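You operate a simulated robot arm through the tools that you are given. There is no shell and no other tool.

Carry out the task below with a simulated robot arm. There is one attempt and no reset: what you move stays moved.

## Task
Lock the bored block in the vice, then stand the grey-capped steel tube in the block.
Fine: free the vice lock, close the jaw on the block. Where these are worked on the way, their far stop is far enough and under half their travel is too little: vice lock.

Only the result counts: the job must be done as asked and must still hold three seconds after the hand-in. Knocking over, shifting, dropping, spilling or breaking anything else fails it.

## Robot
A 6-joint arm with a two-finger gripper, fixed in place. Base frame: the origin is at the foot of the arm, x ahead of it, y to its left, z up; the work surface is at about z = 0. Readings come in cm, rad, newtons and seconds.
With the tool pointing down near the work surface it reaches from about 18 to 48 cm from the base axis. Its first joint turns from -1.152 to 1.152 rad. Payload 1.76 kg.
The TCP is the grasp point between the finger pads, 2.9 cm short of the fingertips. In the tool frame z runs along the fingers and y along their closing line. The gripper opens to 8.2 cm. The gripper's body begins 5.8 cm behind the TCP.
Orientation is that of the tool frame in the base frame, as a unit quaternion [w, x, y, z]. With the fingers straight down and closing along the base's y, the tool's x points along the base's -x, its y along +y and its z along -z.

## Interface
- The arm moves only by the tool nudge_tool. Its argument "moves" is text: rows parted by semicolons, each of 7 numbers parted by spaces: the shift along the tool's x, y, z in units of 150 mm (1.0 is 150 mm), then the turn, a rotation vector about the tool's x, y, z in units of 180 degrees (1.0 is 180 degrees), then the finger opening in mm, from 0 to 82. In form: x y z ax ay az gripper; .... A call has 1 to 20 rows; each row is the pose to reach, as a shift and turn from the pose commanded when the call began, along the tool's axes at that moment. A call with a number of a shift or a turn outside -1 to 1 is refused whole. Each row takes 0.2 s and may step no farther than 5 cm and 0.15 rad from the row before; otherwise, or with a gripper value out of range, the whole call is refused. A pose out of reach is approached as far as the arm can. The call stops where the force on the tool passes 50 N (or 10 N more than at its start, if that is more) or the arm is blocked; 0.2 s more then pass. The fingers move at their own pace and stop on an object; they squeeze with about 28 N. The grip force told is the motor's: it shows also when the fingers shut on nothing. Time passes only in rows, and 0.2 s behind the last, so rows that repeat a pose let the fingers close. It gives the time, the measured TCP pose, the force on the tool (base axes), the opening and the grip force at its end, in the units of the frame above (readings bear some noise), with the torque about the TCP (base axes, N m) and any sound that the robot's microphone picked up.
- Cameras (640 x 400 px; columns grow to the right, rows downward): "scene" is fixed at [6.21, 33.19, 43.1]; the picture's right is [-0.75, -0.66, 0.00], its down [-0.33, 0.37, -0.87] and it looks along [0.58, -0.65, -0.50] (base axes); focal length 262 px, centre (320, 200). "wrist" rides on the gripper at [7.9, 0.4, -9] in the tool frame; the picture's right is [-0.05, 1.00, 0.00], its down [-0.71, -0.04, -0.71] and it looks along [-0.71, -0.04, 0.71] (tool axes); focal length 256 px, centre (320, 200). There is no depth. A picture from a camera that has moved, and an enlarged one, comes with that camera's place and axes in the base frame and with its lens.
- get_image(camera): a new picture of that camera. It takes no simulated time.
- close_up(camera, box): a new picture of the part [left, top, right, bottom] of that camera's present view, enlarged. It takes no simulated time.
- hand_in(): hands the job in; it is judged then, once.

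Places have to be worked out from the pictures, the camera data and where the tool is seen. Open the gripper and draw the arm clear of the work before you hand the job in, unless the task says otherwise.

The tools are called after "Request:" as a command line: name --argument value ..., lists and objects as JSON in quotes. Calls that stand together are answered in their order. nudge_tool: Moves the arm, as the interface text tells. Its arguments: {"type":"object","properties":{"moves":{"type":"string"}},"required":["moves"]} The other tools are called the same way: get_image (camera) takes a picture; close_up (camera, box) takes an enlarged picture of a part of a camera's view; hand_in () hands the job in.

At the start:

```text
time_s: 0.0
ee_pos: [24.25, -0.02, 33.37]
orientation: [0.0, 0.0, 1.0, 0.0]
ft_force: [-1.0, -0.2, 0.4]
wrist_torque: [0.01, -0.02, 0.01]
opening: 8.22
finger_force: 0.0
```

scene: 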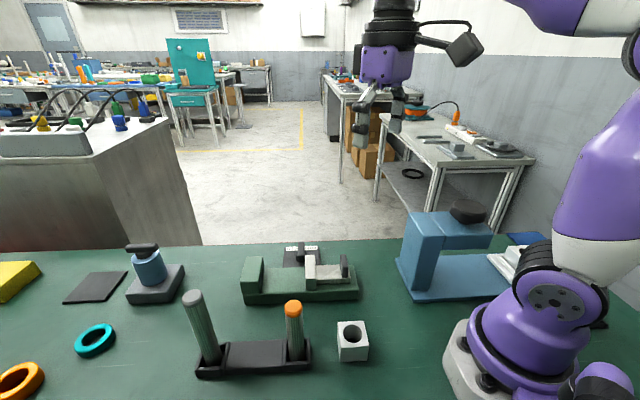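
wrist: 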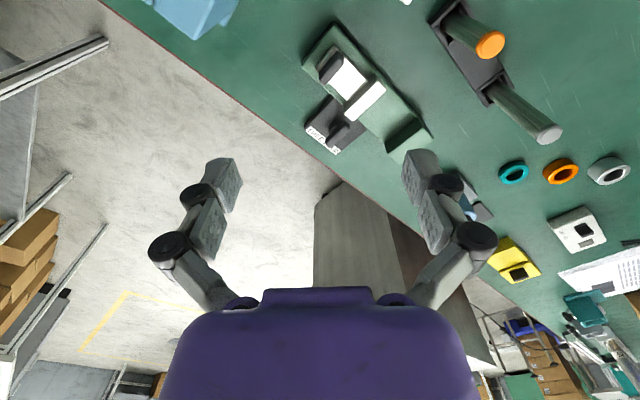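

I'll start by looking closely at the vice, block and tubes in the scene view before any motion.

Request:
close_up --camera "scene" --box '[220, 220, 400, 332]'

Request:
close_up --camera "scene" --box '[170, 270, 390, 400]'

Request:
close_up --camera "wrist" --box '[280, 0, 600, 200]'

```text
3.56 times, centred on (310, 276) of scene
camera zoom: at [6.21, 33.19, 43.1], right [-0.75, -0.66, 0.0], down [-0.33, 0.37, -0.87], along [0.58, -0.65, -0.5], focal length 930 px, centre (356, -70)
```

zoom: 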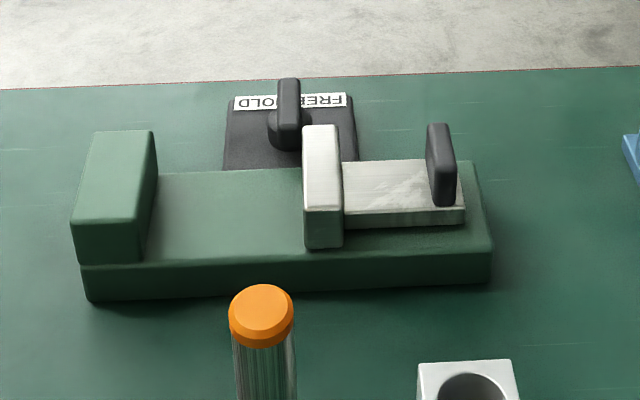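

```text
2.91 times, centred on (280, 335) of scene
camera zoom: at [6.21, 33.19, 43.1], right [-0.75, -0.66, 0.0], down [-0.33, 0.37, -0.87], along [0.58, -0.65, -0.5], focal length 761 px, centre (436, -193)
```

zoom: 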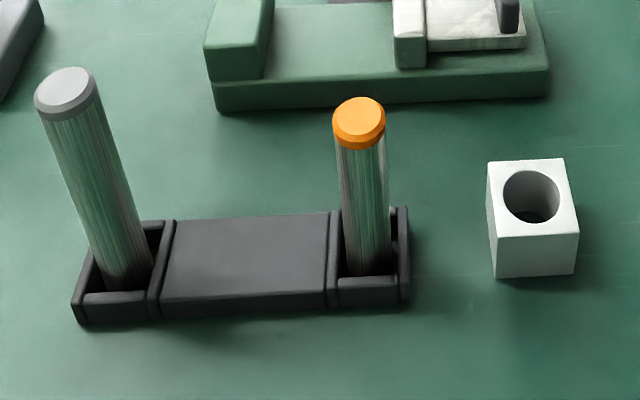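

```text
2.00 times, centred on (440, 100) of wrist
camera zoom: at [16.35, 0.5, 42.28], right [0.05, 1.0, 0.0], down [0.71, -0.04, 0.71], along [0.71, -0.04, -0.71], focal length 512 px, centre (80, 400)
```

zoom: 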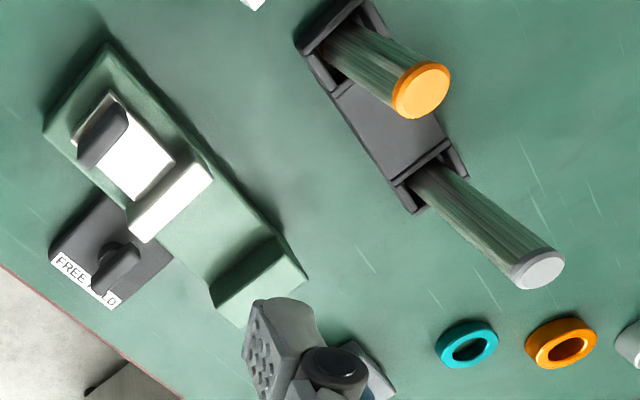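

The vice runs at about 45° in the base frame: moving jaw nearer the arm, fixed jaw at about (38,15), with the lock lever on a plate behind it near (39,3). The block is near (19,10.5). I'll turn the tool 45° and lower it over the vice for a closer wrist view.

Request:
nudge_tool --moves "-0.02 -0.011 0.16 0 0 -0.0417 82; -0.04 -0.022 0.33 0 0 -0.0833 82; -0.06 -0.033 0.5 0 0 -0.125 82; -0.08 -0.044 0.66 0 0 -0.1667 82; -0.1 -0.055 0.83 0 0 -0.2083 82; -0.117 -0.067 1.0 0 0 -0.25 82"

```text
time_s: 1.4
ee_pos: [26.16, -1.08, 18.2]
orientation: [0.001, -0.384, 0.924, 0.0]
ft_force: [0.7, -0.8, 0.2]
wrist_torque: [0.0, -0.01, -0.01]
opening: 8.18
finger_force: 0.0
```

The tool is at (26.2, -1.1, 18.2), turned 45°. Now I'll take wrist and scene pictures.

Request:
get_image --camera "wrist"

Request:
get_image --camera "scene"

```text
taken
camera wrist: at [20.22, -6.26, 27.22], right [-0.67, 0.74, 0.0], down [0.52, 0.47, 0.71], along [0.53, 0.47, -0.71], focal length 256 px, centre (320, 200)
```

wrist: 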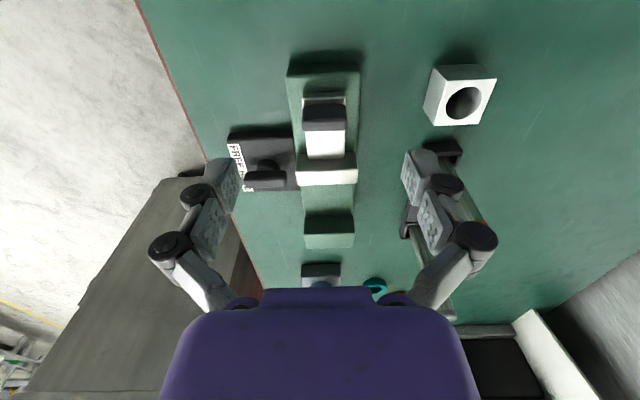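

```text
taken
```

scene: 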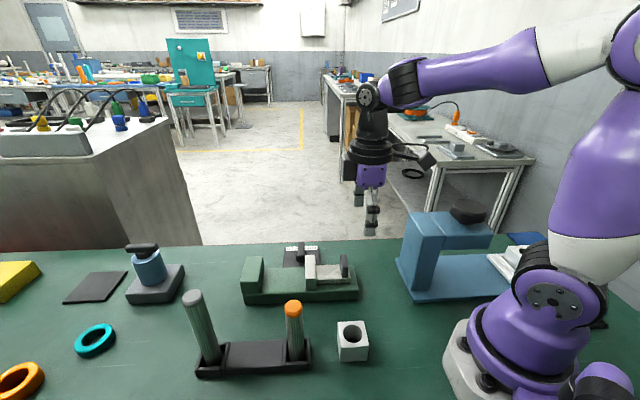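

Request:
close_up --camera "wrist" --box '[200, 30, 400, 155]'

Request:
close_up --camera "wrist" --box '[200, 110, 360, 210]'

Request:
close_up --camera "wrist" --box '[380, 40, 540, 140]'

Request:
close_up --camera "scene" --box '[270, 230, 366, 290]'

```text
3.20 times, centred on (300, 92) of wrist
camera zoom: at [20.22, -6.26, 27.22], right [-0.67, 0.74, 0.0], down [0.52, 0.47, 0.71], along [0.53, 0.47, -0.71], focal length 819 px, centre (384, 544)
```

zoom: 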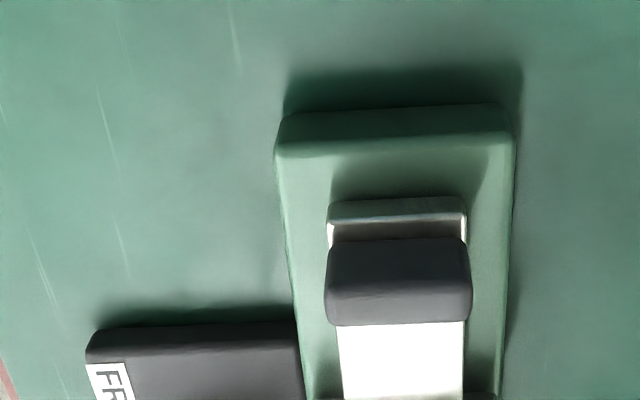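

```text
4.00 times, centred on (280, 160) of wrist
camera zoom: at [20.22, -6.26, 27.22], right [-0.67, 0.74, 0.0], down [0.52, 0.47, 0.71], along [0.53, 0.47, -0.71], focal length 1024 px, centre (480, 360)
```

zoom: 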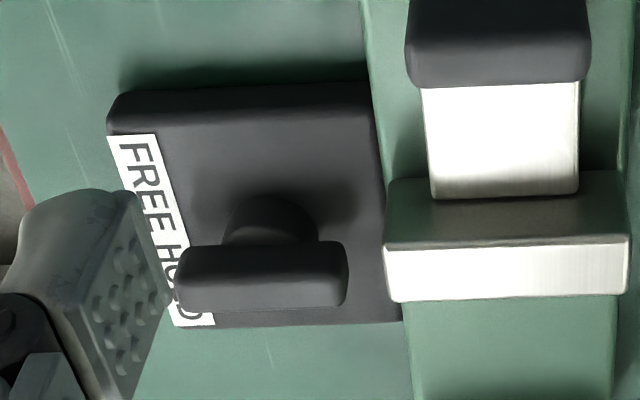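

```text
4.00 times, centred on (460, 90) of wrist
camera zoom: at [20.22, -6.26, 27.22], right [-0.67, 0.74, 0.0], down [0.52, 0.47, 0.71], along [0.53, 0.47, -0.71], focal length 1024 px, centre (-240, 640)
```

zoom: 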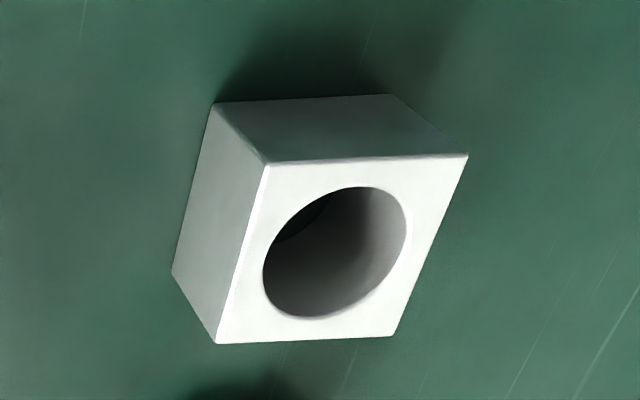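

```text
6.67 times, centred on (318, 260) of scene
camera zoom: at [6.21, 33.19, 43.1], right [-0.75, -0.66, 0.0], down [-0.33, 0.37, -0.87], along [0.58, -0.65, -0.5], focal length 1744 px, centre (333, -200)
```

zoom: 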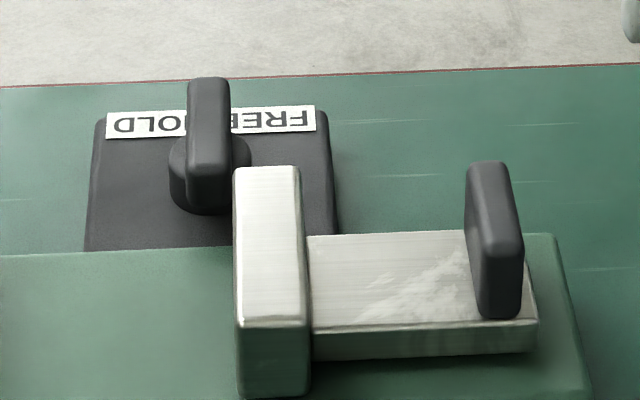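

The lever is a bar on a round hub at about (39, 2, 5), with the FREE label toward the robot end and HOLD toward the far end. I'll move above it to see how it stands.

Request:
nudge_tool --moves "-0.13 -0.103 0.12 0 0 0 82; -0.26 -0.206 0.24 0 0 0 82; -0.385 -0.31 0.36 0 0 0 82; -0.515 -0.413 0.48 0 0 0 82"

Request:
get_image --camera "wrist"

Request:
close_up --camera "wrist" --box '[220, 60, 420, 185]'

```text
time_s: 2.4
ee_pos: [35.85, 0.12, 10.99]
orientation: [0.0, -0.382, 0.924, 0.001]
ft_force: [-0.1, -0.1, 0.2]
wrist_torque: [-0.02, -0.02, 0.0]
opening: 8.21
finger_force: 0.1
```

```text
taken
camera wrist: at [30.01, -5.1, 20.06], right [-0.67, 0.74, 0.0], down [0.53, 0.47, 0.71], along [0.53, 0.47, -0.71], focal length 256 px, centre (320, 200)
```

wrist: 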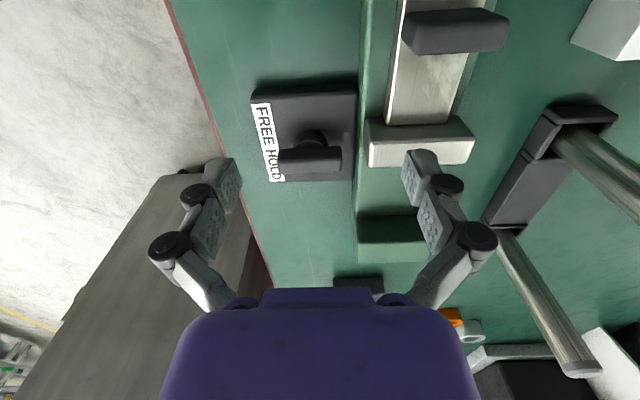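

```text
3.20 times, centred on (320, 122) of wrist
camera zoom: at [30.01, -5.1, 20.06], right [-0.67, 0.74, 0.0], down [0.53, 0.47, 0.71], along [0.53, 0.47, -0.71], focal length 819 px, centre (320, 448)
```

zoom: 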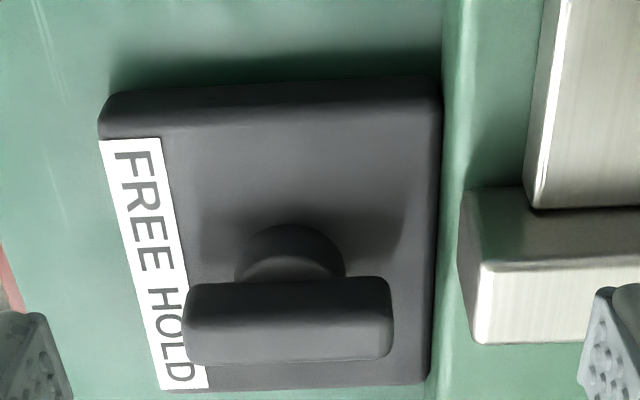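

The knob is a T-bar on a central hub, its bar lying across the vice. First I'll put the block in the vice. The block's centre is at about (19.1, 10.5), so I'll go up and across toward it.

Request:
nudge_tool --moves "0.03 0.12 -0.15 0 0 0 82; 0.07 0.3 -0.3 0 0 0 82; 0.11 0.47 -0.4 0 0 0 82; 0.15 0.64 -0.4 0 0 0 82"

Request:
nudge_tool --moves "0.04 0.16 0 0 0 0 82; 0.075 0.32 0 0 0 0 82; 0.11 0.48 0.08 0 0 0 82; 0.149 0.641 0.2 0 0 0 82"

Request:
get_image --camera "wrist"

Request:
get_image --camera "scene"

```text
time_s: 3.4
ee_pos: [27.47, 5.08, 17.1]
orientation: [0.0, -0.381, 0.924, 0.0]
ft_force: [0.1, 0.5, -0.1]
wrist_torque: [-0.04, 0.01, -0.03]
opening: 8.21
finger_force: 0.0
```

```text
time_s: 4.4
ee_pos: [19.11, 10.49, 13.98]
orientation: [0.002, -0.382, 0.924, 0.0]
ft_force: [0.4, 0.8, 0.3]
wrist_torque: [-0.02, -0.03, -0.01]
opening: 8.19
finger_force: 0.1
```

```text
taken
camera wrist: at [13.19, 5.3, 23.01], right [-0.67, 0.74, 0.0], down [0.53, 0.47, 0.71], along [0.53, 0.47, -0.71], focal length 256 px, centre (320, 200)
```

wrist: 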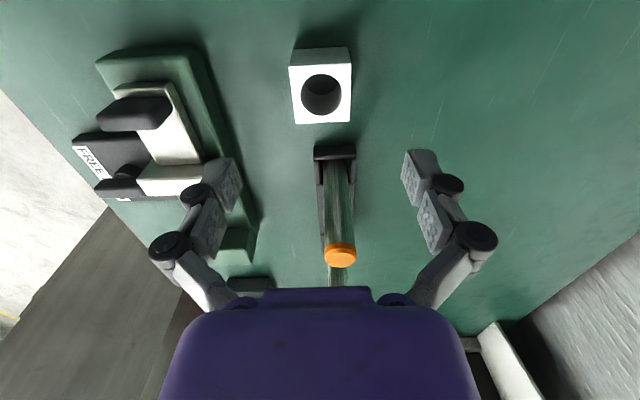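

```text
taken
```

scene: 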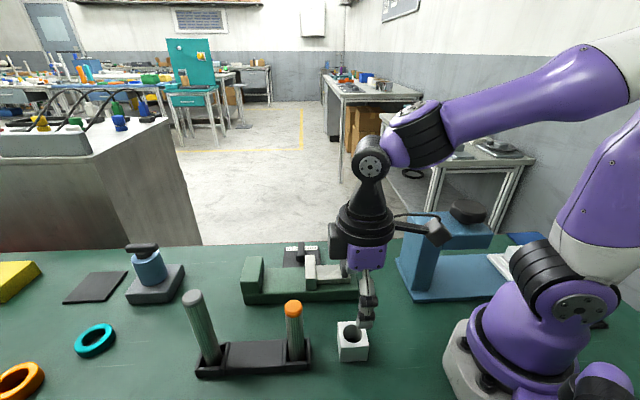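

Request:
close_up --camera "wrist" --box '[240, 20, 400, 120]'

Request:
close_up --camera "wrist" --box '[60, 30, 260, 155]'

```text
4.00 times, centred on (320, 70) of wrist
camera zoom: at [13.19, 5.3, 23.01], right [-0.67, 0.74, 0.0], down [0.53, 0.47, 0.71], along [0.53, 0.47, -0.71], focal length 1024 px, centre (320, 720)
```

zoom: 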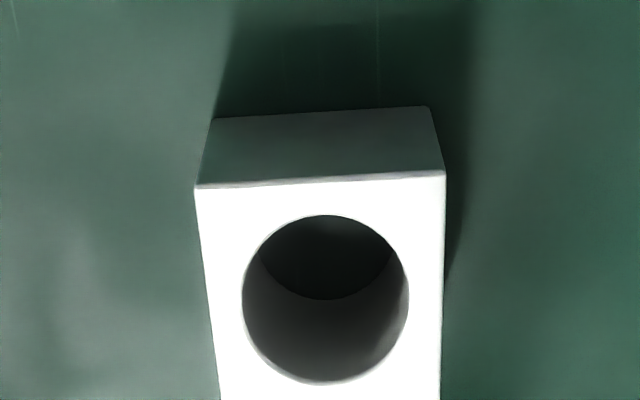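

```text
3.20 times, centred on (160, 92) of wrist
camera zoom: at [13.19, 5.3, 23.01], right [-0.67, 0.74, 0.0], down [0.53, 0.47, 0.71], along [0.53, 0.47, -0.71], focal length 819 px, centre (832, 544)
```

zoom: 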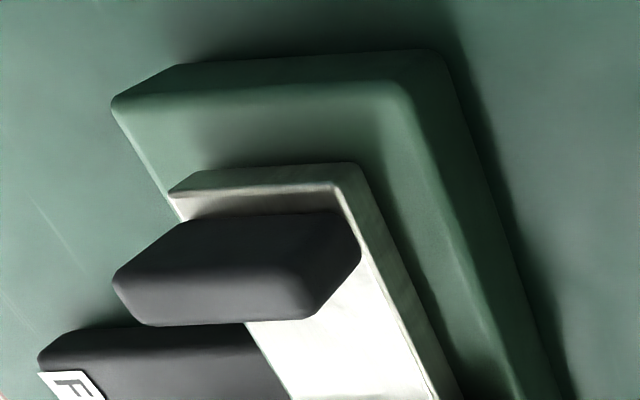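

The block is a cube of about 4.25 cm at (19.1, 10.6), square to the tool. I'll descend around it with the fingers on its two sides, then close.

Request:
nudge_tool --moves "-0.001 0.002 0.2 0 0 0 82; -0.002 0.004 0.4 0 0 0 82; -0.004 0.007 0.6 0 0 0 82; -0.004 0.007 0.7 0 0 0 82; -0.004 0.007 0.7 0 0 0 82; -0.004 0.007 0.7 0 0 0 0; -0.004 0.007 0.7 0 0 0 0; -0.004 0.007 0.7 0 0 0 0"

```text
time_s: 6.2
ee_pos: [19.06, 10.71, 3.67]
orientation: [0.002, -0.382, 0.924, 0.0]
ft_force: [4.6, -1.6, 17.1]
wrist_torque: [-0.16, -0.09, -0.02]
opening: 4.33
finger_force: 27.9
```

The block is gripped at 4.33 cm opening. I'll lift it straight up.

Request:
nudge_tool --moves "0 0 -0.1 0 0 0 0; 0 0 -0.3 0 0 0 0; 0 0 -0.5 0 0 0 0; 0 0 -0.7 0 0 0 0; 0 0 -0.7 0 0 0 0"

Request:
get_image --camera "wrist"

Request:
get_image --camera "scene"

```text
time_s: 7.4
ee_pos: [19.04, 10.67, 14.13]
orientation: [0.0, -0.384, 0.924, 0.0]
ft_force: [0.3, 0.6, -1.9]
wrist_torque: [0.04, -0.02, -0.05]
opening: 4.33
finger_force: 28.2
```

```text
taken
camera wrist: at [13.17, 5.39, 23.15], right [-0.67, 0.74, 0.0], down [0.53, 0.47, 0.71], along [0.53, 0.47, -0.71], focal length 256 px, centre (320, 200)
```

wrist: 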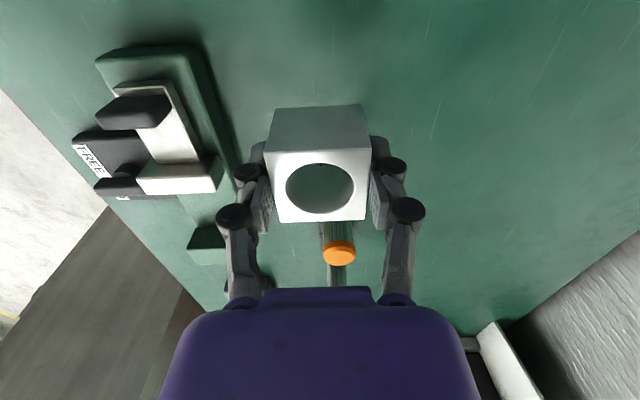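

```text
taken
```

scene: 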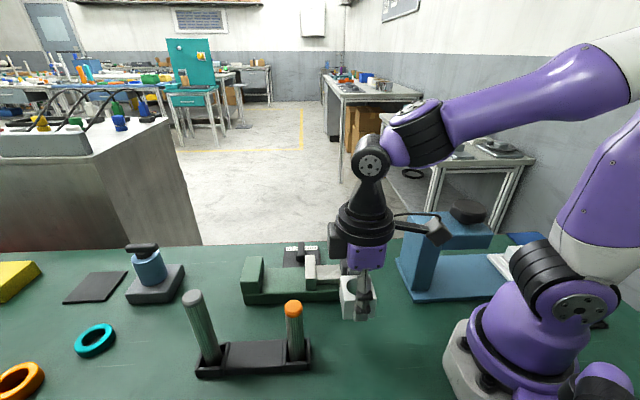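

The block is held, with its bottom 3.67 cm below the TCP, and the bore goes right through. From both views the vice's fixed jaw face is about 18.8 cm along the vice axis, so I want the block centre near (37.9, 10.9). I'll carry it high over the vice to check.

Request:
nudge_tool --moves "-0.06 -0.058 -0.15 0 0 0 0; -0.22 -0.215 -0.2 0 0 0 0; -0.4 -0.39 -0.2 0 0 0 0; -0.58 -0.565 -0.2 0 0 0 0; -0.76 -0.74 -0.2 0 0 0 0; -0.899 -0.874 -0.15 0 0 0 0; -0.899 -0.874 -0.05 0 0 0 0"

Request:
get_image --camera "wrist"

Request:
get_image --camera "scene"

Request:
close_up --camera "scene" --box '[210, 180, 402, 300]'

```text
time_s: 9.0
ee_pos: [37.96, 10.79, 14.8]
orientation: [0.001, -0.382, 0.924, 0.0]
ft_force: [-0.2, -0.1, -1.0]
wrist_torque: [-0.01, 0.02, 0.03]
opening: 4.33
finger_force: 28.4
```

```text
taken
camera wrist: at [32.09, 5.67, 23.79], right [-0.67, 0.74, 0.0], down [0.53, 0.47, 0.71], along [0.53, 0.47, -0.71], focal length 256 px, centre (320, 200)
```

wrist: 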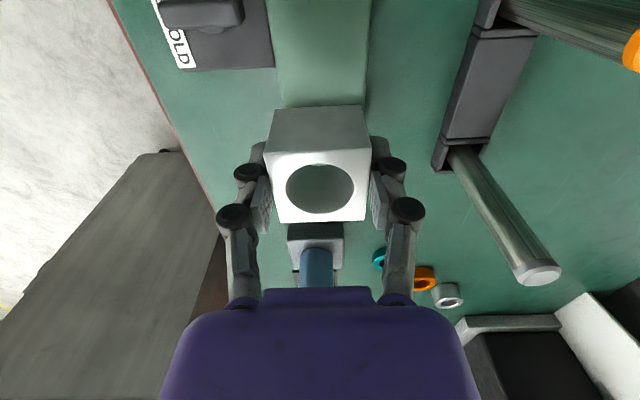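

```text
taken
```

scene: 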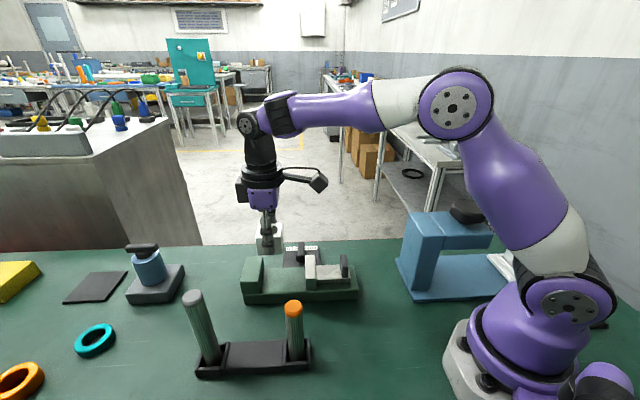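

```text
3.33 times, centred on (306, 240) of scene
camera zoom: at [6.21, 33.19, 43.1], right [-0.75, -0.66, 0.0], down [-0.33, 0.37, -0.87], along [0.58, -0.65, -0.5], focal length 872 px, centre (367, 67)
```

zoom: 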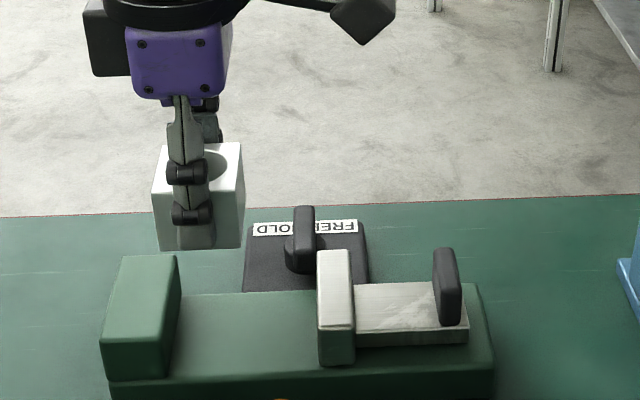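

The block hangs at about 16.2 cm along the vice axis and roughly 0.3 cm off the vice centreline. I'll correct that sideways and lower it to just above the vice bed.

Request:
nudge_tool --moves "0 0.02 0.05 0 0 0 0; 0 0.02 0.2 0 0 0 0; 0 0.02 0.35 0 0 0 0; 0 0.02 0.48 0 0 0 0; 0 0.02 0.51 0 0 0 0; 0 0.02 0.51 0 0 0 0"

Request:
close_up --camera "scene" --box '[226, 220, 370, 310]'

Request:
get_image --camera "wrist"

```text
time_s: 10.4
ee_pos: [37.56, 10.96, 7.23]
orientation: [0.001, -0.383, 0.924, 0.001]
ft_force: [-0.7, 0.4, -1.5]
wrist_torque: [-0.01, 0.0, -0.06]
opening: 4.35
finger_force: 27.4
```

```text
4.44 times, centred on (298, 265) of scene
camera zoom: at [6.21, 33.19, 43.1], right [-0.75, -0.66, 0.0], down [-0.33, 0.37, -0.87], along [0.58, -0.65, -0.5], focal length 1163 px, centre (418, -89)
```

zoom: 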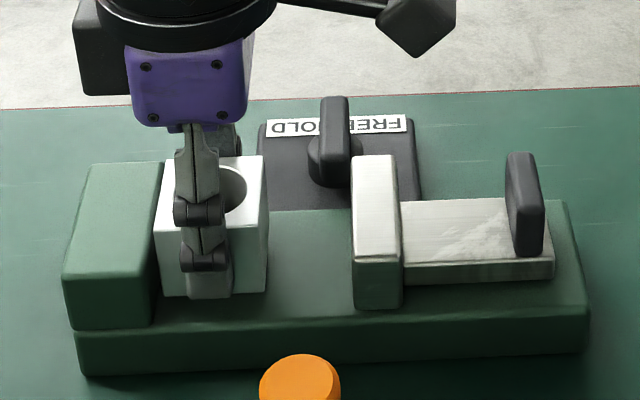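

```text
taken
camera wrist: at [31.79, 5.84, 16.18], right [-0.67, 0.74, 0.0], down [0.53, 0.47, 0.71], along [0.53, 0.47, -0.71], focal length 256 px, centre (320, 200)
```

wrist: 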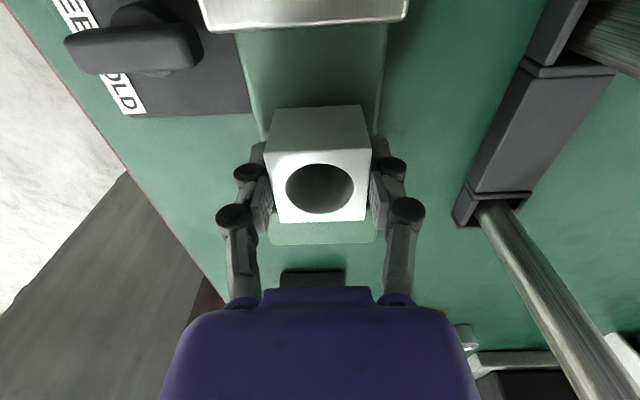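

The block is centred over the bed with a slim gap to the fixed jaw, its bottom at about 3.5 cm. I'll lower it gently until it touches.

Request:
nudge_tool --moves "0 0 0.015 0 0 0 0; 0 0 0.03 0 0 0 0; 0 0 0.04 0 0 0 0; 0 0 0.048 0 0 0 0; 0 0 0.048 0 0 0 0"

```text
time_s: 11.6
ee_pos: [37.65, 10.92, 6.41]
orientation: [0.0, -0.383, 0.924, 0.0]
ft_force: [-5.6, 0.4, 14.7]
wrist_torque: [0.12, -0.05, 0.08]
opening: 4.32
finger_force: 28.1
```

Contact at TCP z = 6.41 (bed at about 2.74 cm). I'll ease off a touch, open the fingers and lift clear.

Request:
nudge_tool --moves "0 0 -0.008 0 0 0 0; 0 0 -0.008 0 0 0 45; 0 0 -0.008 0 0 0 60; 0 0 -0.008 0 0 0 60; 0 0 -0.15 0 0 0 60; 0 0 -0.35 0 0 0 60; 0 0 -0.6 0 0 0 60"

Request:
close_up --camera "scene" --box '[226, 220, 370, 310]'

Request:
get_image --camera "wrist"

```text
time_s: 13.2
ee_pos: [37.68, 10.94, 15.59]
orientation: [0.001, -0.382, 0.924, 0.0]
ft_force: [-0.2, 0.2, 0.7]
wrist_torque: [0.03, 0.0, -0.01]
opening: 6.04
finger_force: 0.0
```

```text
4.44 times, centred on (298, 265) of scene
camera zoom: at [6.21, 33.19, 43.1], right [-0.75, -0.66, 0.0], down [-0.33, 0.37, -0.87], along [0.58, -0.65, -0.5], focal length 1163 px, centre (418, -89)
```

zoom: 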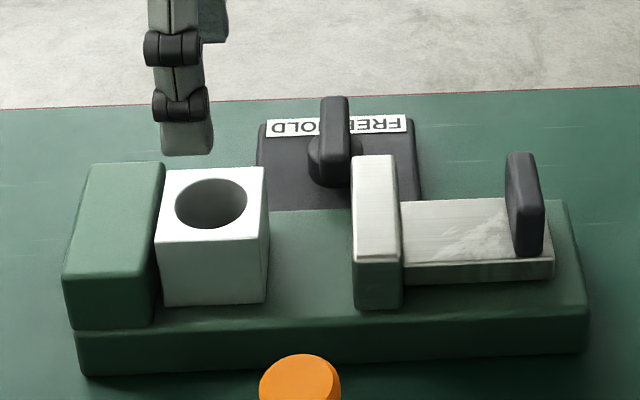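

```text
taken
camera wrist: at [31.78, 5.88, 24.47], right [-0.67, 0.74, 0.0], down [0.53, 0.47, 0.71], along [0.53, 0.47, -0.71], focal length 256 px, centre (320, 200)
```

wrist: 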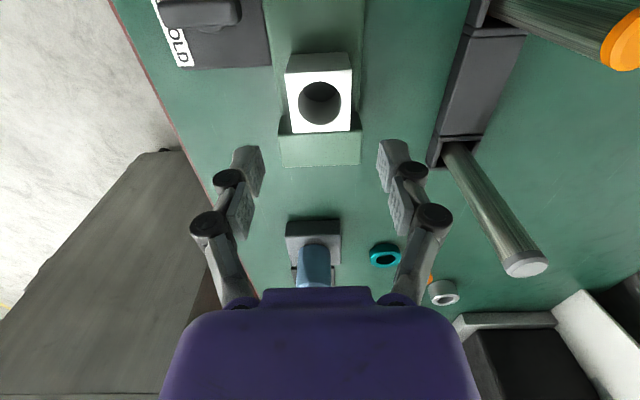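

The block stands in the bed beside the fixed jaw. Next is the lock knob at about (39.3, 2.3), whose bar lies across the vice. I'll move above it and turn the tool 90° so the fingers can straddle the bar, then look.

Request:
nudge_tool --moves "0.030 -0.044 0.0 0 0 0.0454 70; 0.060 -0.088 0.0 0 0 0.0909 70; 0.090 -0.132 0.0 0 0 0.1363 70; 0.120 -0.176 0.0 0 0 0.1818 70; 0.150 -0.220 0.0 0 0 0.2272 70; 0.180 -0.264 0.0 0 0 0.2727 70; 0.211 -0.308 0.0 0 0 0.3181 70; 0.241 -0.352 0.0 0 0 0.3636 70; 0.271 -0.396 0.0 0 0 0.4090 70; 0.301 -0.440 0.05 0 0 0.4545 70; 0.331 -0.484 0.107 0 0 0.5 70"

Request:
get_image --camera "wrist"

Request:
get_image --camera "scene"

```text
time_s: 15.6
ee_pos: [39.26, 2.39, 13.94]
orientation: [0.001, 0.384, 0.923, 0.0]
ft_force: [0.5, 0.1, -0.5]
wrist_torque: [0.01, -0.02, 0.0]
opening: 6.99
finger_force: 0.2
```

```text
taken
camera wrist: at [34.03, 8.44, 22.86], right [0.75, 0.67, 0.0], down [0.47, -0.53, 0.71], along [0.47, -0.53, -0.71], focal length 256 px, centre (320, 200)
```

wrist: 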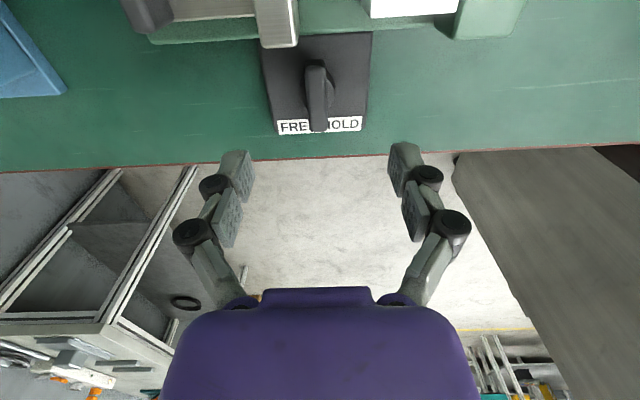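

```text
taken
```

scene: 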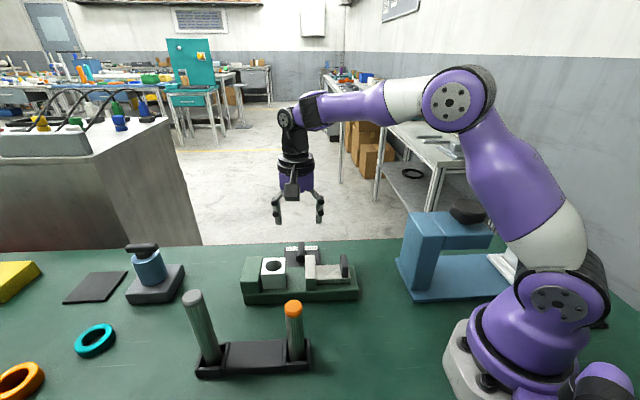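

Request:
close_up --camera "wrist" --box '[240, 30, 400, 130]'

```text
4.00 times, centred on (320, 80) of wrist
camera zoom: at [34.03, 8.44, 22.86], right [0.75, 0.67, 0.0], down [0.47, -0.53, 0.71], along [0.47, -0.53, -0.71], focal length 1024 px, centre (320, 680)
```

zoom: 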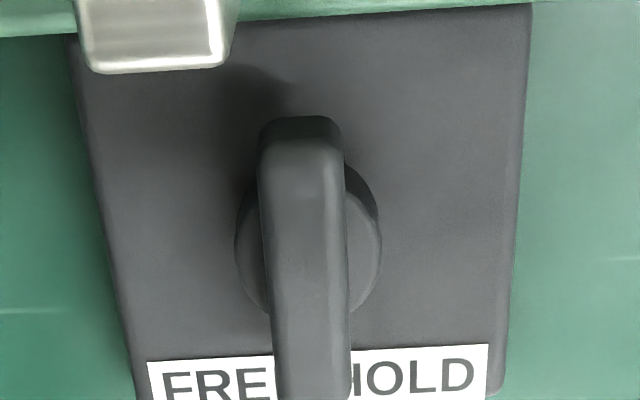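

Seen from the vice side, the bar points between FREE (left, toward the robot) and HOLD (right), with the hub at about (39.27, 2.23). I'll descend so the fingertips straddle the bar above the hub, then close on it.

Request:
nudge_tool --moves "-0.009 -0.007 0.15 0 0 0 60; -0.009 -0.007 0.35 0 0 0 50; -0.009 -0.007 0.48 0 0 0 50; -0.009 -0.007 0.51 0 0 0 50; -0.009 -0.007 0.51 0 0 0 50"

Request:
close_up --camera "scene" --box '[250, 210, 378, 290]'

Request:
get_image --camera "wrist"

```text
time_s: 16.8
ee_pos: [39.33, 2.18, 6.2]
orientation: [0.0, 0.382, 0.924, 0.001]
ft_force: [0.4, -0.5, 0.8]
wrist_torque: [-0.01, 0.0, 0.0]
opening: 5.0
finger_force: 0.1
```

```text
5.00 times, centred on (314, 250) of scene
camera zoom: at [6.21, 33.19, 43.1], right [-0.75, -0.66, 0.0], down [-0.33, 0.37, -0.87], along [0.58, -0.65, -0.5], focal length 1308 px, centre (350, -50)
```

zoom: 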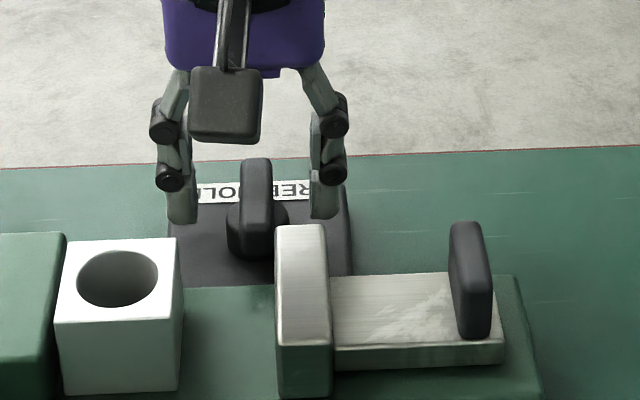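

```text
taken
camera wrist: at [34.07, 8.24, 15.19], right [0.74, 0.67, 0.0], down [0.47, -0.53, 0.71], along [0.47, -0.53, -0.71], focal length 256 px, centre (320, 200)
```

wrist: 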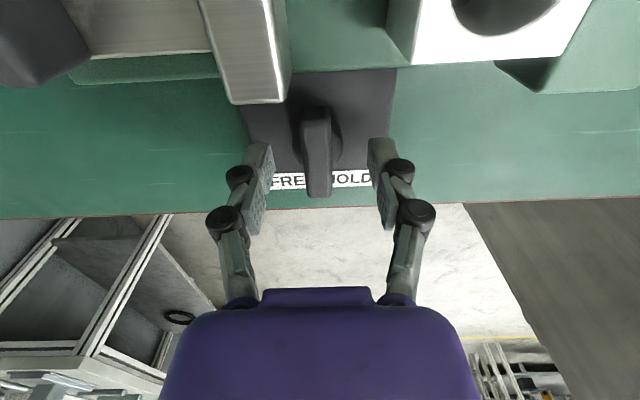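

The fingertips straddle the bar with its top about 1.7 cm above the tips. I'll close on it.

Request:
nudge_tool --moves "0 0 0 0 0 0 20; 0 0 0 0 0 0 0; 0 0 0 0 0 0 0; 0 0 0 0 0 0 0"

Request:
close_up --camera "wrist" --box '[220, 60, 420, 185]'

```text
time_s: 17.8
ee_pos: [39.21, 2.07, 6.2]
orientation: [-0.001, 0.385, 0.923, -0.001]
ft_force: [-19.5, -20.1, 12.2]
wrist_torque: [-0.55, 0.49, 0.09]
opening: 1.48
finger_force: 35.7
```

```text
3.20 times, centred on (320, 122) of wrist
camera zoom: at [34.04, 8.18, 15.2], right [0.75, 0.67, 0.0], down [0.47, -0.53, 0.71], along [0.47, -0.53, -0.71], focal length 819 px, centre (320, 448)
```

zoom: 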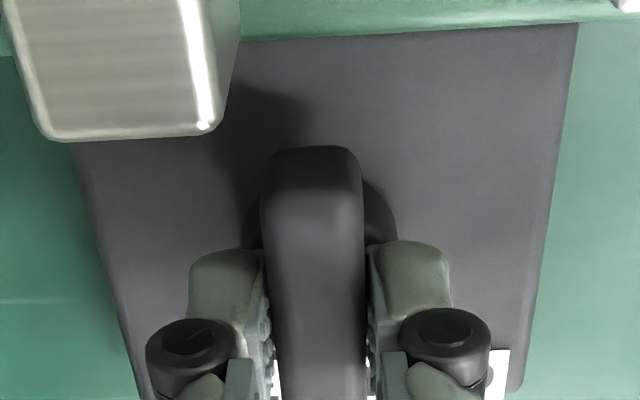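

The bar is gripped at 1.48 cm opening, but the tool is pulled about 28 N toward the robot end, so it sits slightly off-centre. I'll relax the command by about 0.18 cm in that direction and slightly up.

Request:
nudge_tool --moves "0 -0.006 -0.003 0 0 0 0; 0 -0.012 -0.006 0 0 0 0; 0 -0.012 -0.006 0 0 0 0"

```text
time_s: 18.6
ee_pos: [39.2, 2.03, 6.15]
orientation: [0.001, 0.383, 0.924, 0.001]
ft_force: [8.5, -9.1, -25.9]
wrist_torque: [-0.25, -0.29, -0.01]
opening: 1.52
finger_force: 35.9
```

Sideways load is gone, but raising left 26 N downward pull through the grip. I'll give back most of that height.

Request:
nudge_tool --moves "-0.003 0 0.002 0 0 0 0; -0.005 0 0.004 0 0 0 0; -0.005 0 0.004 0 0 0 0"

```text
time_s: 19.4
ee_pos: [39.24, 2.19, 6.18]
orientation: [0.001, 0.381, 0.925, 0.0]
ft_force: [3.5, 12.2, -20.8]
wrist_torque: [0.02, -0.3, 0.02]
opening: 1.5
finger_force: 35.9
```

Loads are modest now. I'll try a small clockwise turn (bar's label end toward FREE) of about 8° and read the torque.

Request:
nudge_tool --moves "0 0 0 0 0 0.02 0; 0 0 0 0 0 0.045 0; 0 0 0 0 0 0.045 0"

Request:
close_up --camera "wrist" --box '[220, 60, 420, 185]'

```text
time_s: 20.2
ee_pos: [39.29, 1.98, 6.38]
orientation: [0.001, 0.447, 0.894, 0.0]
ft_force: [2.2, 13.9, -5.2]
wrist_torque: [0.56, 0.12, 0.78]
opening: 1.71
finger_force: 36.4
```

```text
3.20 times, centred on (320, 122) of wrist
camera zoom: at [34.87, 8.79, 15.29], right [0.83, 0.56, 0.0], down [0.39, -0.59, 0.71], along [0.4, -0.59, -0.71], focal length 819 px, centre (320, 448)
```

zoom: 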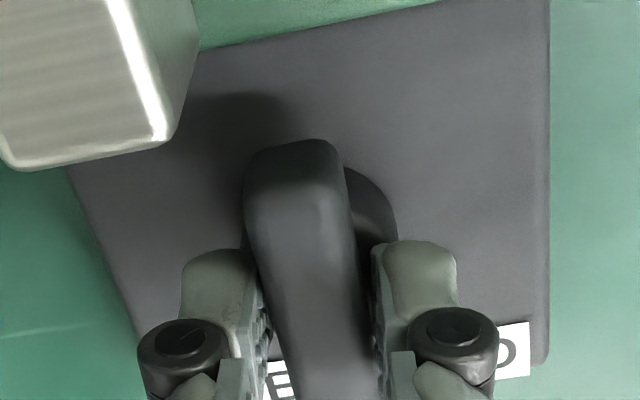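

Turning clockwise met resistance (0.78 N m) and the bar skewed in the fingers rather than following. I'll return and try the other way by a similar small amount.

Request:
nudge_tool --moves "0 0 0.006 0 0 -0.02 0; 0 0 0.012 0 0 -0.045 0; 0 0 0.012 0 0 -0.045 0"

Request:
nudge_tool --moves "0 0 0 0 0 -0.02 0; 0 0 0 0 0 -0.04 0; 0 0 0 0 0 -0.04 0"

Request:
close_up --camera "wrist" --box '[220, 60, 420, 185]'

```text
time_s: 21.0
ee_pos: [39.37, 1.91, 6.26]
orientation: [0.004, 0.384, 0.924, 0.001]
ft_force: [-1.1, 4.4, 30.5]
wrist_torque: [0.16, 0.02, 0.12]
opening: 1.51
finger_force: 35.9
```

```text
time_s: 21.8
ee_pos: [39.32, 2.0, 6.18]
orientation: [0.003, 0.324, 0.946, 0.001]
ft_force: [11.3, 0.8, 27.5]
wrist_torque: [-0.11, -0.56, 0.01]
opening: 1.49
finger_force: 36.0
```

```text
3.20 times, centred on (320, 122) of wrist
camera zoom: at [33.33, 7.33, 15.11], right [0.65, 0.76, 0.0], down [0.53, -0.46, 0.71], along [0.54, -0.46, -0.7], focal length 819 px, centre (320, 448)
```

zoom: 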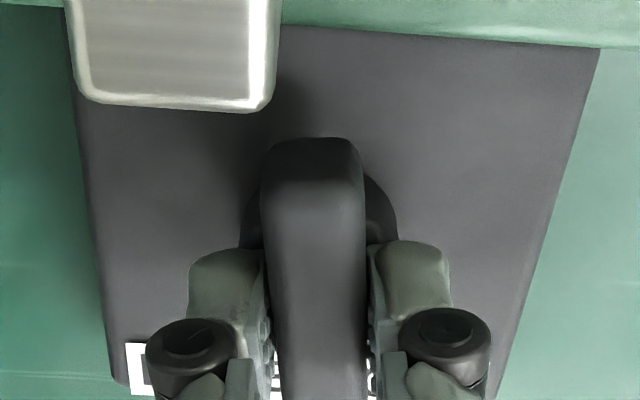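

Counter-clockwise the bar follows freely with almost no torque, so it started at its clockwise stop and its travel goes this way. I'll ease off the downward press and continue counter-clockwise in steps.

Request:
nudge_tool --moves "0 0 -0.004 0 0 -0.01 0; 0 0 -0.007 0 0 -0.045 0; 0 0 -0.007 0 0 -0.085 0; 0 0 -0.007 0 0 -0.125 0; 0 0 -0.007 0 0 -0.125 0"

Request:
get_image --camera "wrist"

Request:
close_up --camera "scene" --box '[226, 220, 370, 310]'

```text
time_s: 23.0
ee_pos: [39.45, 2.16, 6.26]
orientation: [0.004, 0.132, 0.991, 0.001]
ft_force: [30.9, 11.4, -11.2]
wrist_torque: [0.33, -0.63, -0.03]
opening: 1.46
finger_force: 36.0
```

```text
taken
camera wrist: at [31.79, 4.65, 15.1], right [0.31, 0.95, 0.0], down [0.67, -0.22, 0.71], along [0.68, -0.22, -0.7], focal length 256 px, centre (320, 200)
```

wrist: 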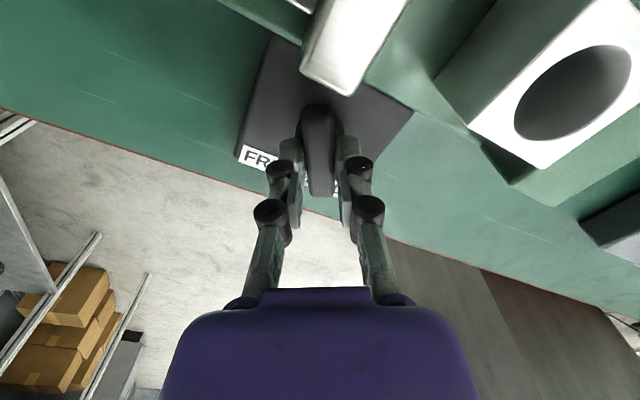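

```text
4.44 times, centred on (298, 265) of scene
camera zoom: at [6.21, 33.19, 43.1], right [-0.75, -0.66, 0.0], down [-0.33, 0.37, -0.87], along [0.58, -0.65, -0.5], focal length 1163 px, centre (418, -89)
```

zoom: 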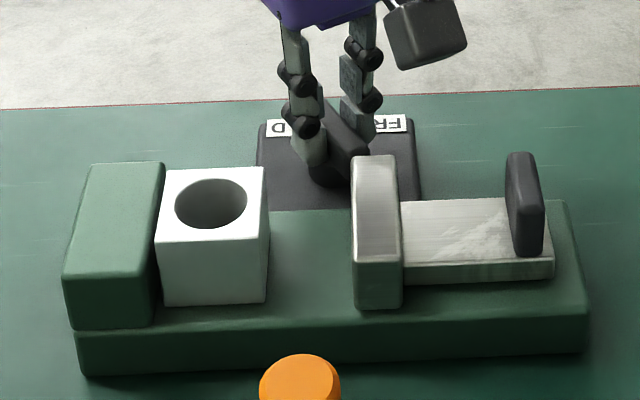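

The bar has turned about 30° with no resisting torque; the side force is from slight off-centring. I'll trim the centre and continue counter-clockwise.

Request:
nudge_tool --moves "-0.008 0.006 0.002 0 0 0 0; -0.012 0.008 0.003 0 0 -0.035 0; -0.012 0.008 0.003 0 0 -0.075 0; -0.012 0.008 0.003 0 0 -0.1 0; -0.012 0.008 0.003 0 0 -0.1 0"

Request:
close_up --camera "scene" --box '[226, 220, 370, 310]'

```text
time_s: 24.2
ee_pos: [39.44, 1.98, 6.28]
orientation: [-0.001, -0.023, 1.0, 0.0]
ft_force: [-10.8, 5.9, 21.7]
wrist_torque: [0.11, 0.6, -0.02]
opening: 1.47
finger_force: 36.0
```

```text
4.44 times, centred on (298, 265) of scene
camera zoom: at [6.2, 33.19, 43.1], right [-0.75, -0.66, 0.0], down [-0.33, 0.37, -0.87], along [0.58, -0.65, -0.5], focal length 1163 px, centre (418, -89)
```

zoom: 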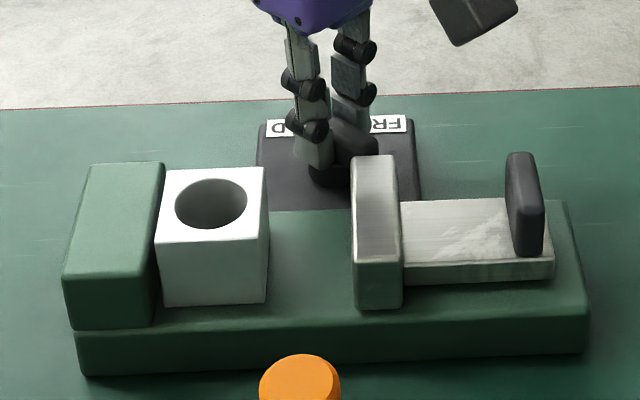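

Still free at about 48°. I'll continue counter-clockwise.

Request:
nudge_tool --moves "0.002 0 -0.004 0 0 -0.04 0; 0.002 0 -0.004 0 0 -0.08 0; 0.002 0 -0.004 0 0 -0.12 0; 0.002 0 -0.004 0 0 -0.12 0"

Request:
close_up --camera "scene" --box '[226, 220, 370, 310]'

Request:
close_up --camera "wrist" --box '[220, 60, 420, 185]'

```text
time_s: 25.2
ee_pos: [39.44, 2.17, 6.04]
orientation: [-0.001, -0.212, 0.977, 0.0]
ft_force: [-2.8, 14.5, -13.5]
wrist_torque: [0.53, -0.3, -0.01]
opening: 1.5
finger_force: 36.1
```

```text
4.44 times, centred on (298, 265) of scene
camera zoom: at [6.21, 33.19, 43.1], right [-0.75, -0.66, 0.0], down [-0.33, 0.37, -0.87], along [0.58, -0.65, -0.5], focal length 1163 px, centre (418, -89)
```

zoom: 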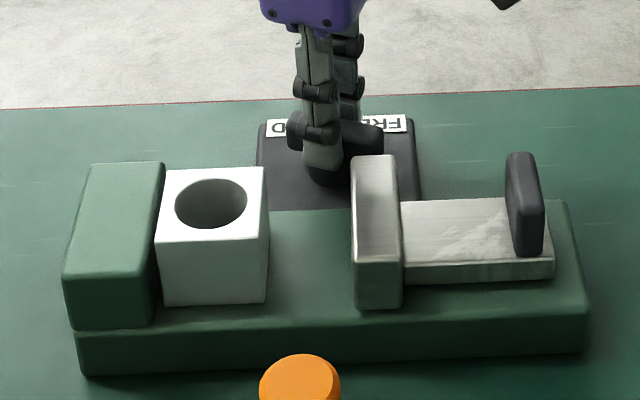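

```text
3.20 times, centred on (320, 122) of wrist
camera zoom: at [32.01, -0.65, 15.15], right [-0.36, 0.93, 0.0], down [0.66, 0.26, 0.71], along [0.66, 0.26, -0.71], focal length 819 px, centre (320, 448)
```

zoom: 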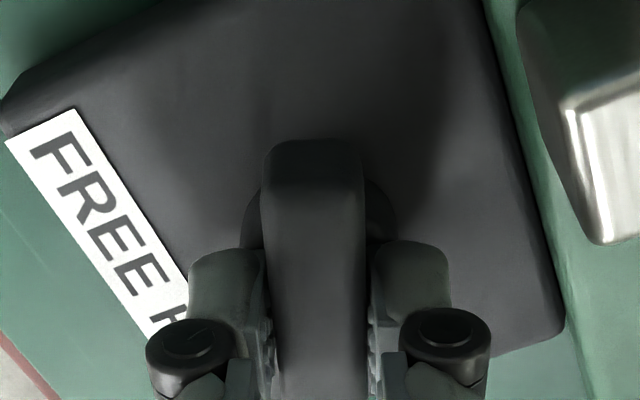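

About 70° turned, still free, bar swinging toward parallel with the vice. I'll continue about 20° more.

Request:
nudge_tool --moves "0 0.004 0.001 0 0 -0.04 0; 0 0.005 0.002 0 0 -0.08 0; 0 0.005 0.002 0 0 -0.115 0; 0 0.005 0.002 0 0 -0.115 0"

Request:
close_up --camera "wrist" --box '[220, 60, 420, 185]'

```text
time_s: 26.2
ee_pos: [39.42, 2.21, 6.17]
orientation: [0.0, -0.383, 0.924, 0.0]
ft_force: [0.0, 11.0, -21.1]
wrist_torque: [0.35, -0.05, -0.07]
opening: 1.48
finger_force: 35.9
```

```text
3.20 times, centred on (320, 122) of wrist
camera zoom: at [33.49, -3.03, 15.15], right [-0.67, 0.74, 0.0], down [0.53, 0.47, 0.71], along [0.53, 0.47, -0.71], focal length 819 px, centre (320, 448)
```

zoom: 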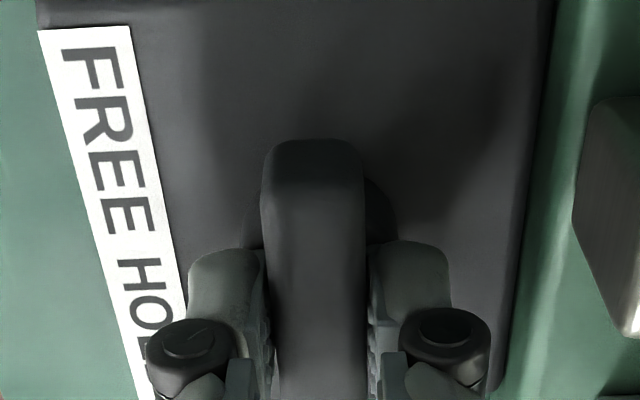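

The bar is at 90° from its start, along the vice, torque about zero. I'll probe a little farther for the stop.

Request:
nudge_tool --moves "0 0.002 0.003 0 0 -0.03 0; 0 0.002 0.003 0 0 -0.055 0; 0 0.002 0.003 0 0 -0.055 0"

Request:
close_up --camera "wrist" --box '[220, 60, 420, 185]'

```text
time_s: 27.0
ee_pos: [39.41, 2.19, 6.25]
orientation: [0.001, -0.461, 0.887, 0.0]
ft_force: [-12.6, 17.2, 6.4]
wrist_torque: [0.32, 0.42, -0.78]
opening: 1.74
finger_force: 35.8
```

```text
3.20 times, centred on (320, 122) of wrist
camera zoom: at [34.52, -3.93, 15.18], right [-0.79, 0.62, 0.0], down [0.43, 0.56, 0.71], along [0.44, 0.56, -0.71], focal length 819 px, centre (320, 448)
```

zoom: 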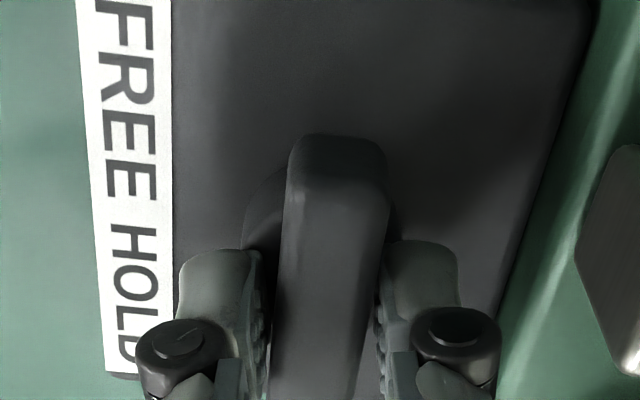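

A firm stop at 90° (torque -0.78 N m), so the lock's full travel is 90° and it is now at the far stop. I'll ease the tool back to 90°, open slightly and lift off.

Request:
nudge_tool --moves "0 0 0 0 0 0.025 0; 0 0 0 0 0 0.045 0; 0 0 0 0 0 0.045 28; 0 0 0 0 0 0.045 28; 0 0 -0.1 0 0 0.045 28; 0 0 -0.3 0 0 0.045 28; 0 0 -0.5 0 0 0.045 28"

Request:
close_up --camera "scene" --box '[226, 220, 370, 310]'

Request:
get_image --camera "wrist"

```text
time_s: 28.6
ee_pos: [39.38, 2.17, 13.64]
orientation: [0.001, -0.398, 0.917, -0.001]
ft_force: [0.7, 0.3, 0.5]
wrist_torque: [0.0, 0.0, 0.02]
opening: 2.79
finger_force: 0.0
```

```text
4.44 times, centred on (298, 265) of scene
camera zoom: at [6.21, 33.19, 43.1], right [-0.75, -0.66, 0.0], down [-0.33, 0.37, -0.87], along [0.58, -0.65, -0.5], focal length 1163 px, centre (418, -89)
```

zoom: 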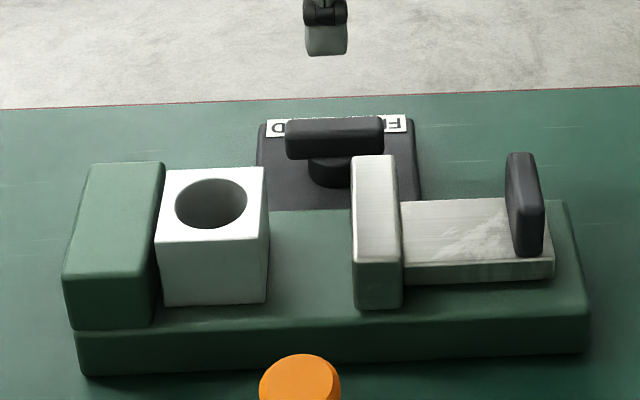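

```text
taken
camera wrist: at [33.66, -3.14, 22.65], right [-0.69, 0.72, 0.0], down [0.51, 0.49, 0.71], along [0.51, 0.49, -0.71], focal length 256 px, centre (320, 200)
```

wrist: 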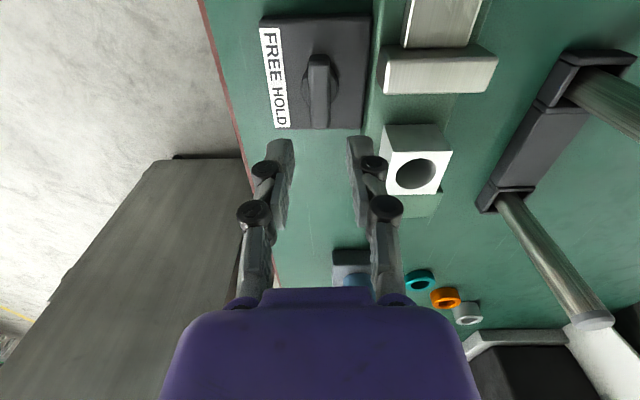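

The bar now lies along the vice. I'll test the jaw by pushing its back face: close the fingers and drop between the handle tab and the jaw, at about (30.9, 4.0, 7.4).

Request:
nudge_tool --moves "0.1 0.166 0 0 0 0.005 0; 0.2 0.332 0 0 0 0.01 0; 0.299 0.498 0 0 0 0.0106 0; 0.299 0.498 0.1 0 0 0.0106 0; 0.299 0.498 0.2 0 0 0.0106 0; 0.299 0.498 0.2 0 0 0.0106 0"

Request:
get_image --camera "wrist"

Request:
close_up --camera "scene" --box '[226, 190, 386, 290]'

```text
time_s: 30.0
ee_pos: [31.0, 4.11, 10.68]
orientation: [0.001, -0.382, 0.924, -0.001]
ft_force: [-0.3, 0.1, 0.2]
wrist_torque: [-0.01, 0.01, 0.01]
opening: 0.02
finger_force: 28.2
```

```text
taken
camera wrist: at [24.99, -1.1, 19.56], right [-0.67, 0.75, 0.0], down [0.53, 0.47, 0.71], along [0.53, 0.47, -0.71], focal length 256 px, centre (320, 200)
```

wrist: 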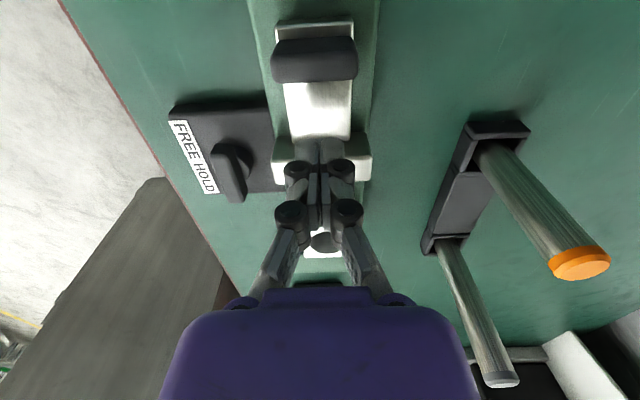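

```text
4.00 times, centred on (306, 240) of scene
camera zoom: at [6.21, 33.19, 43.1], right [-0.75, -0.66, 0.0], down [-0.33, 0.37, -0.87], along [0.58, -0.65, -0.5], focal length 1047 px, centre (376, 40)
```

zoom: 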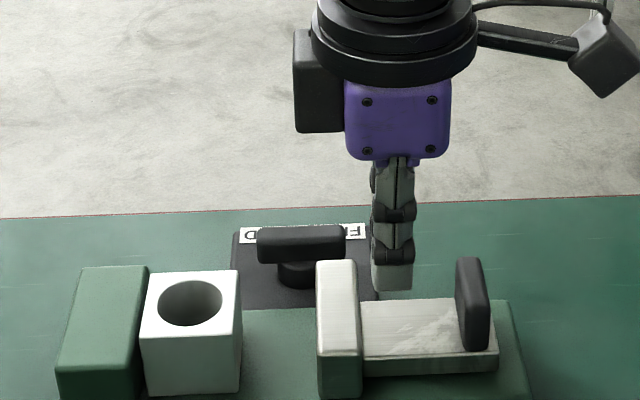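

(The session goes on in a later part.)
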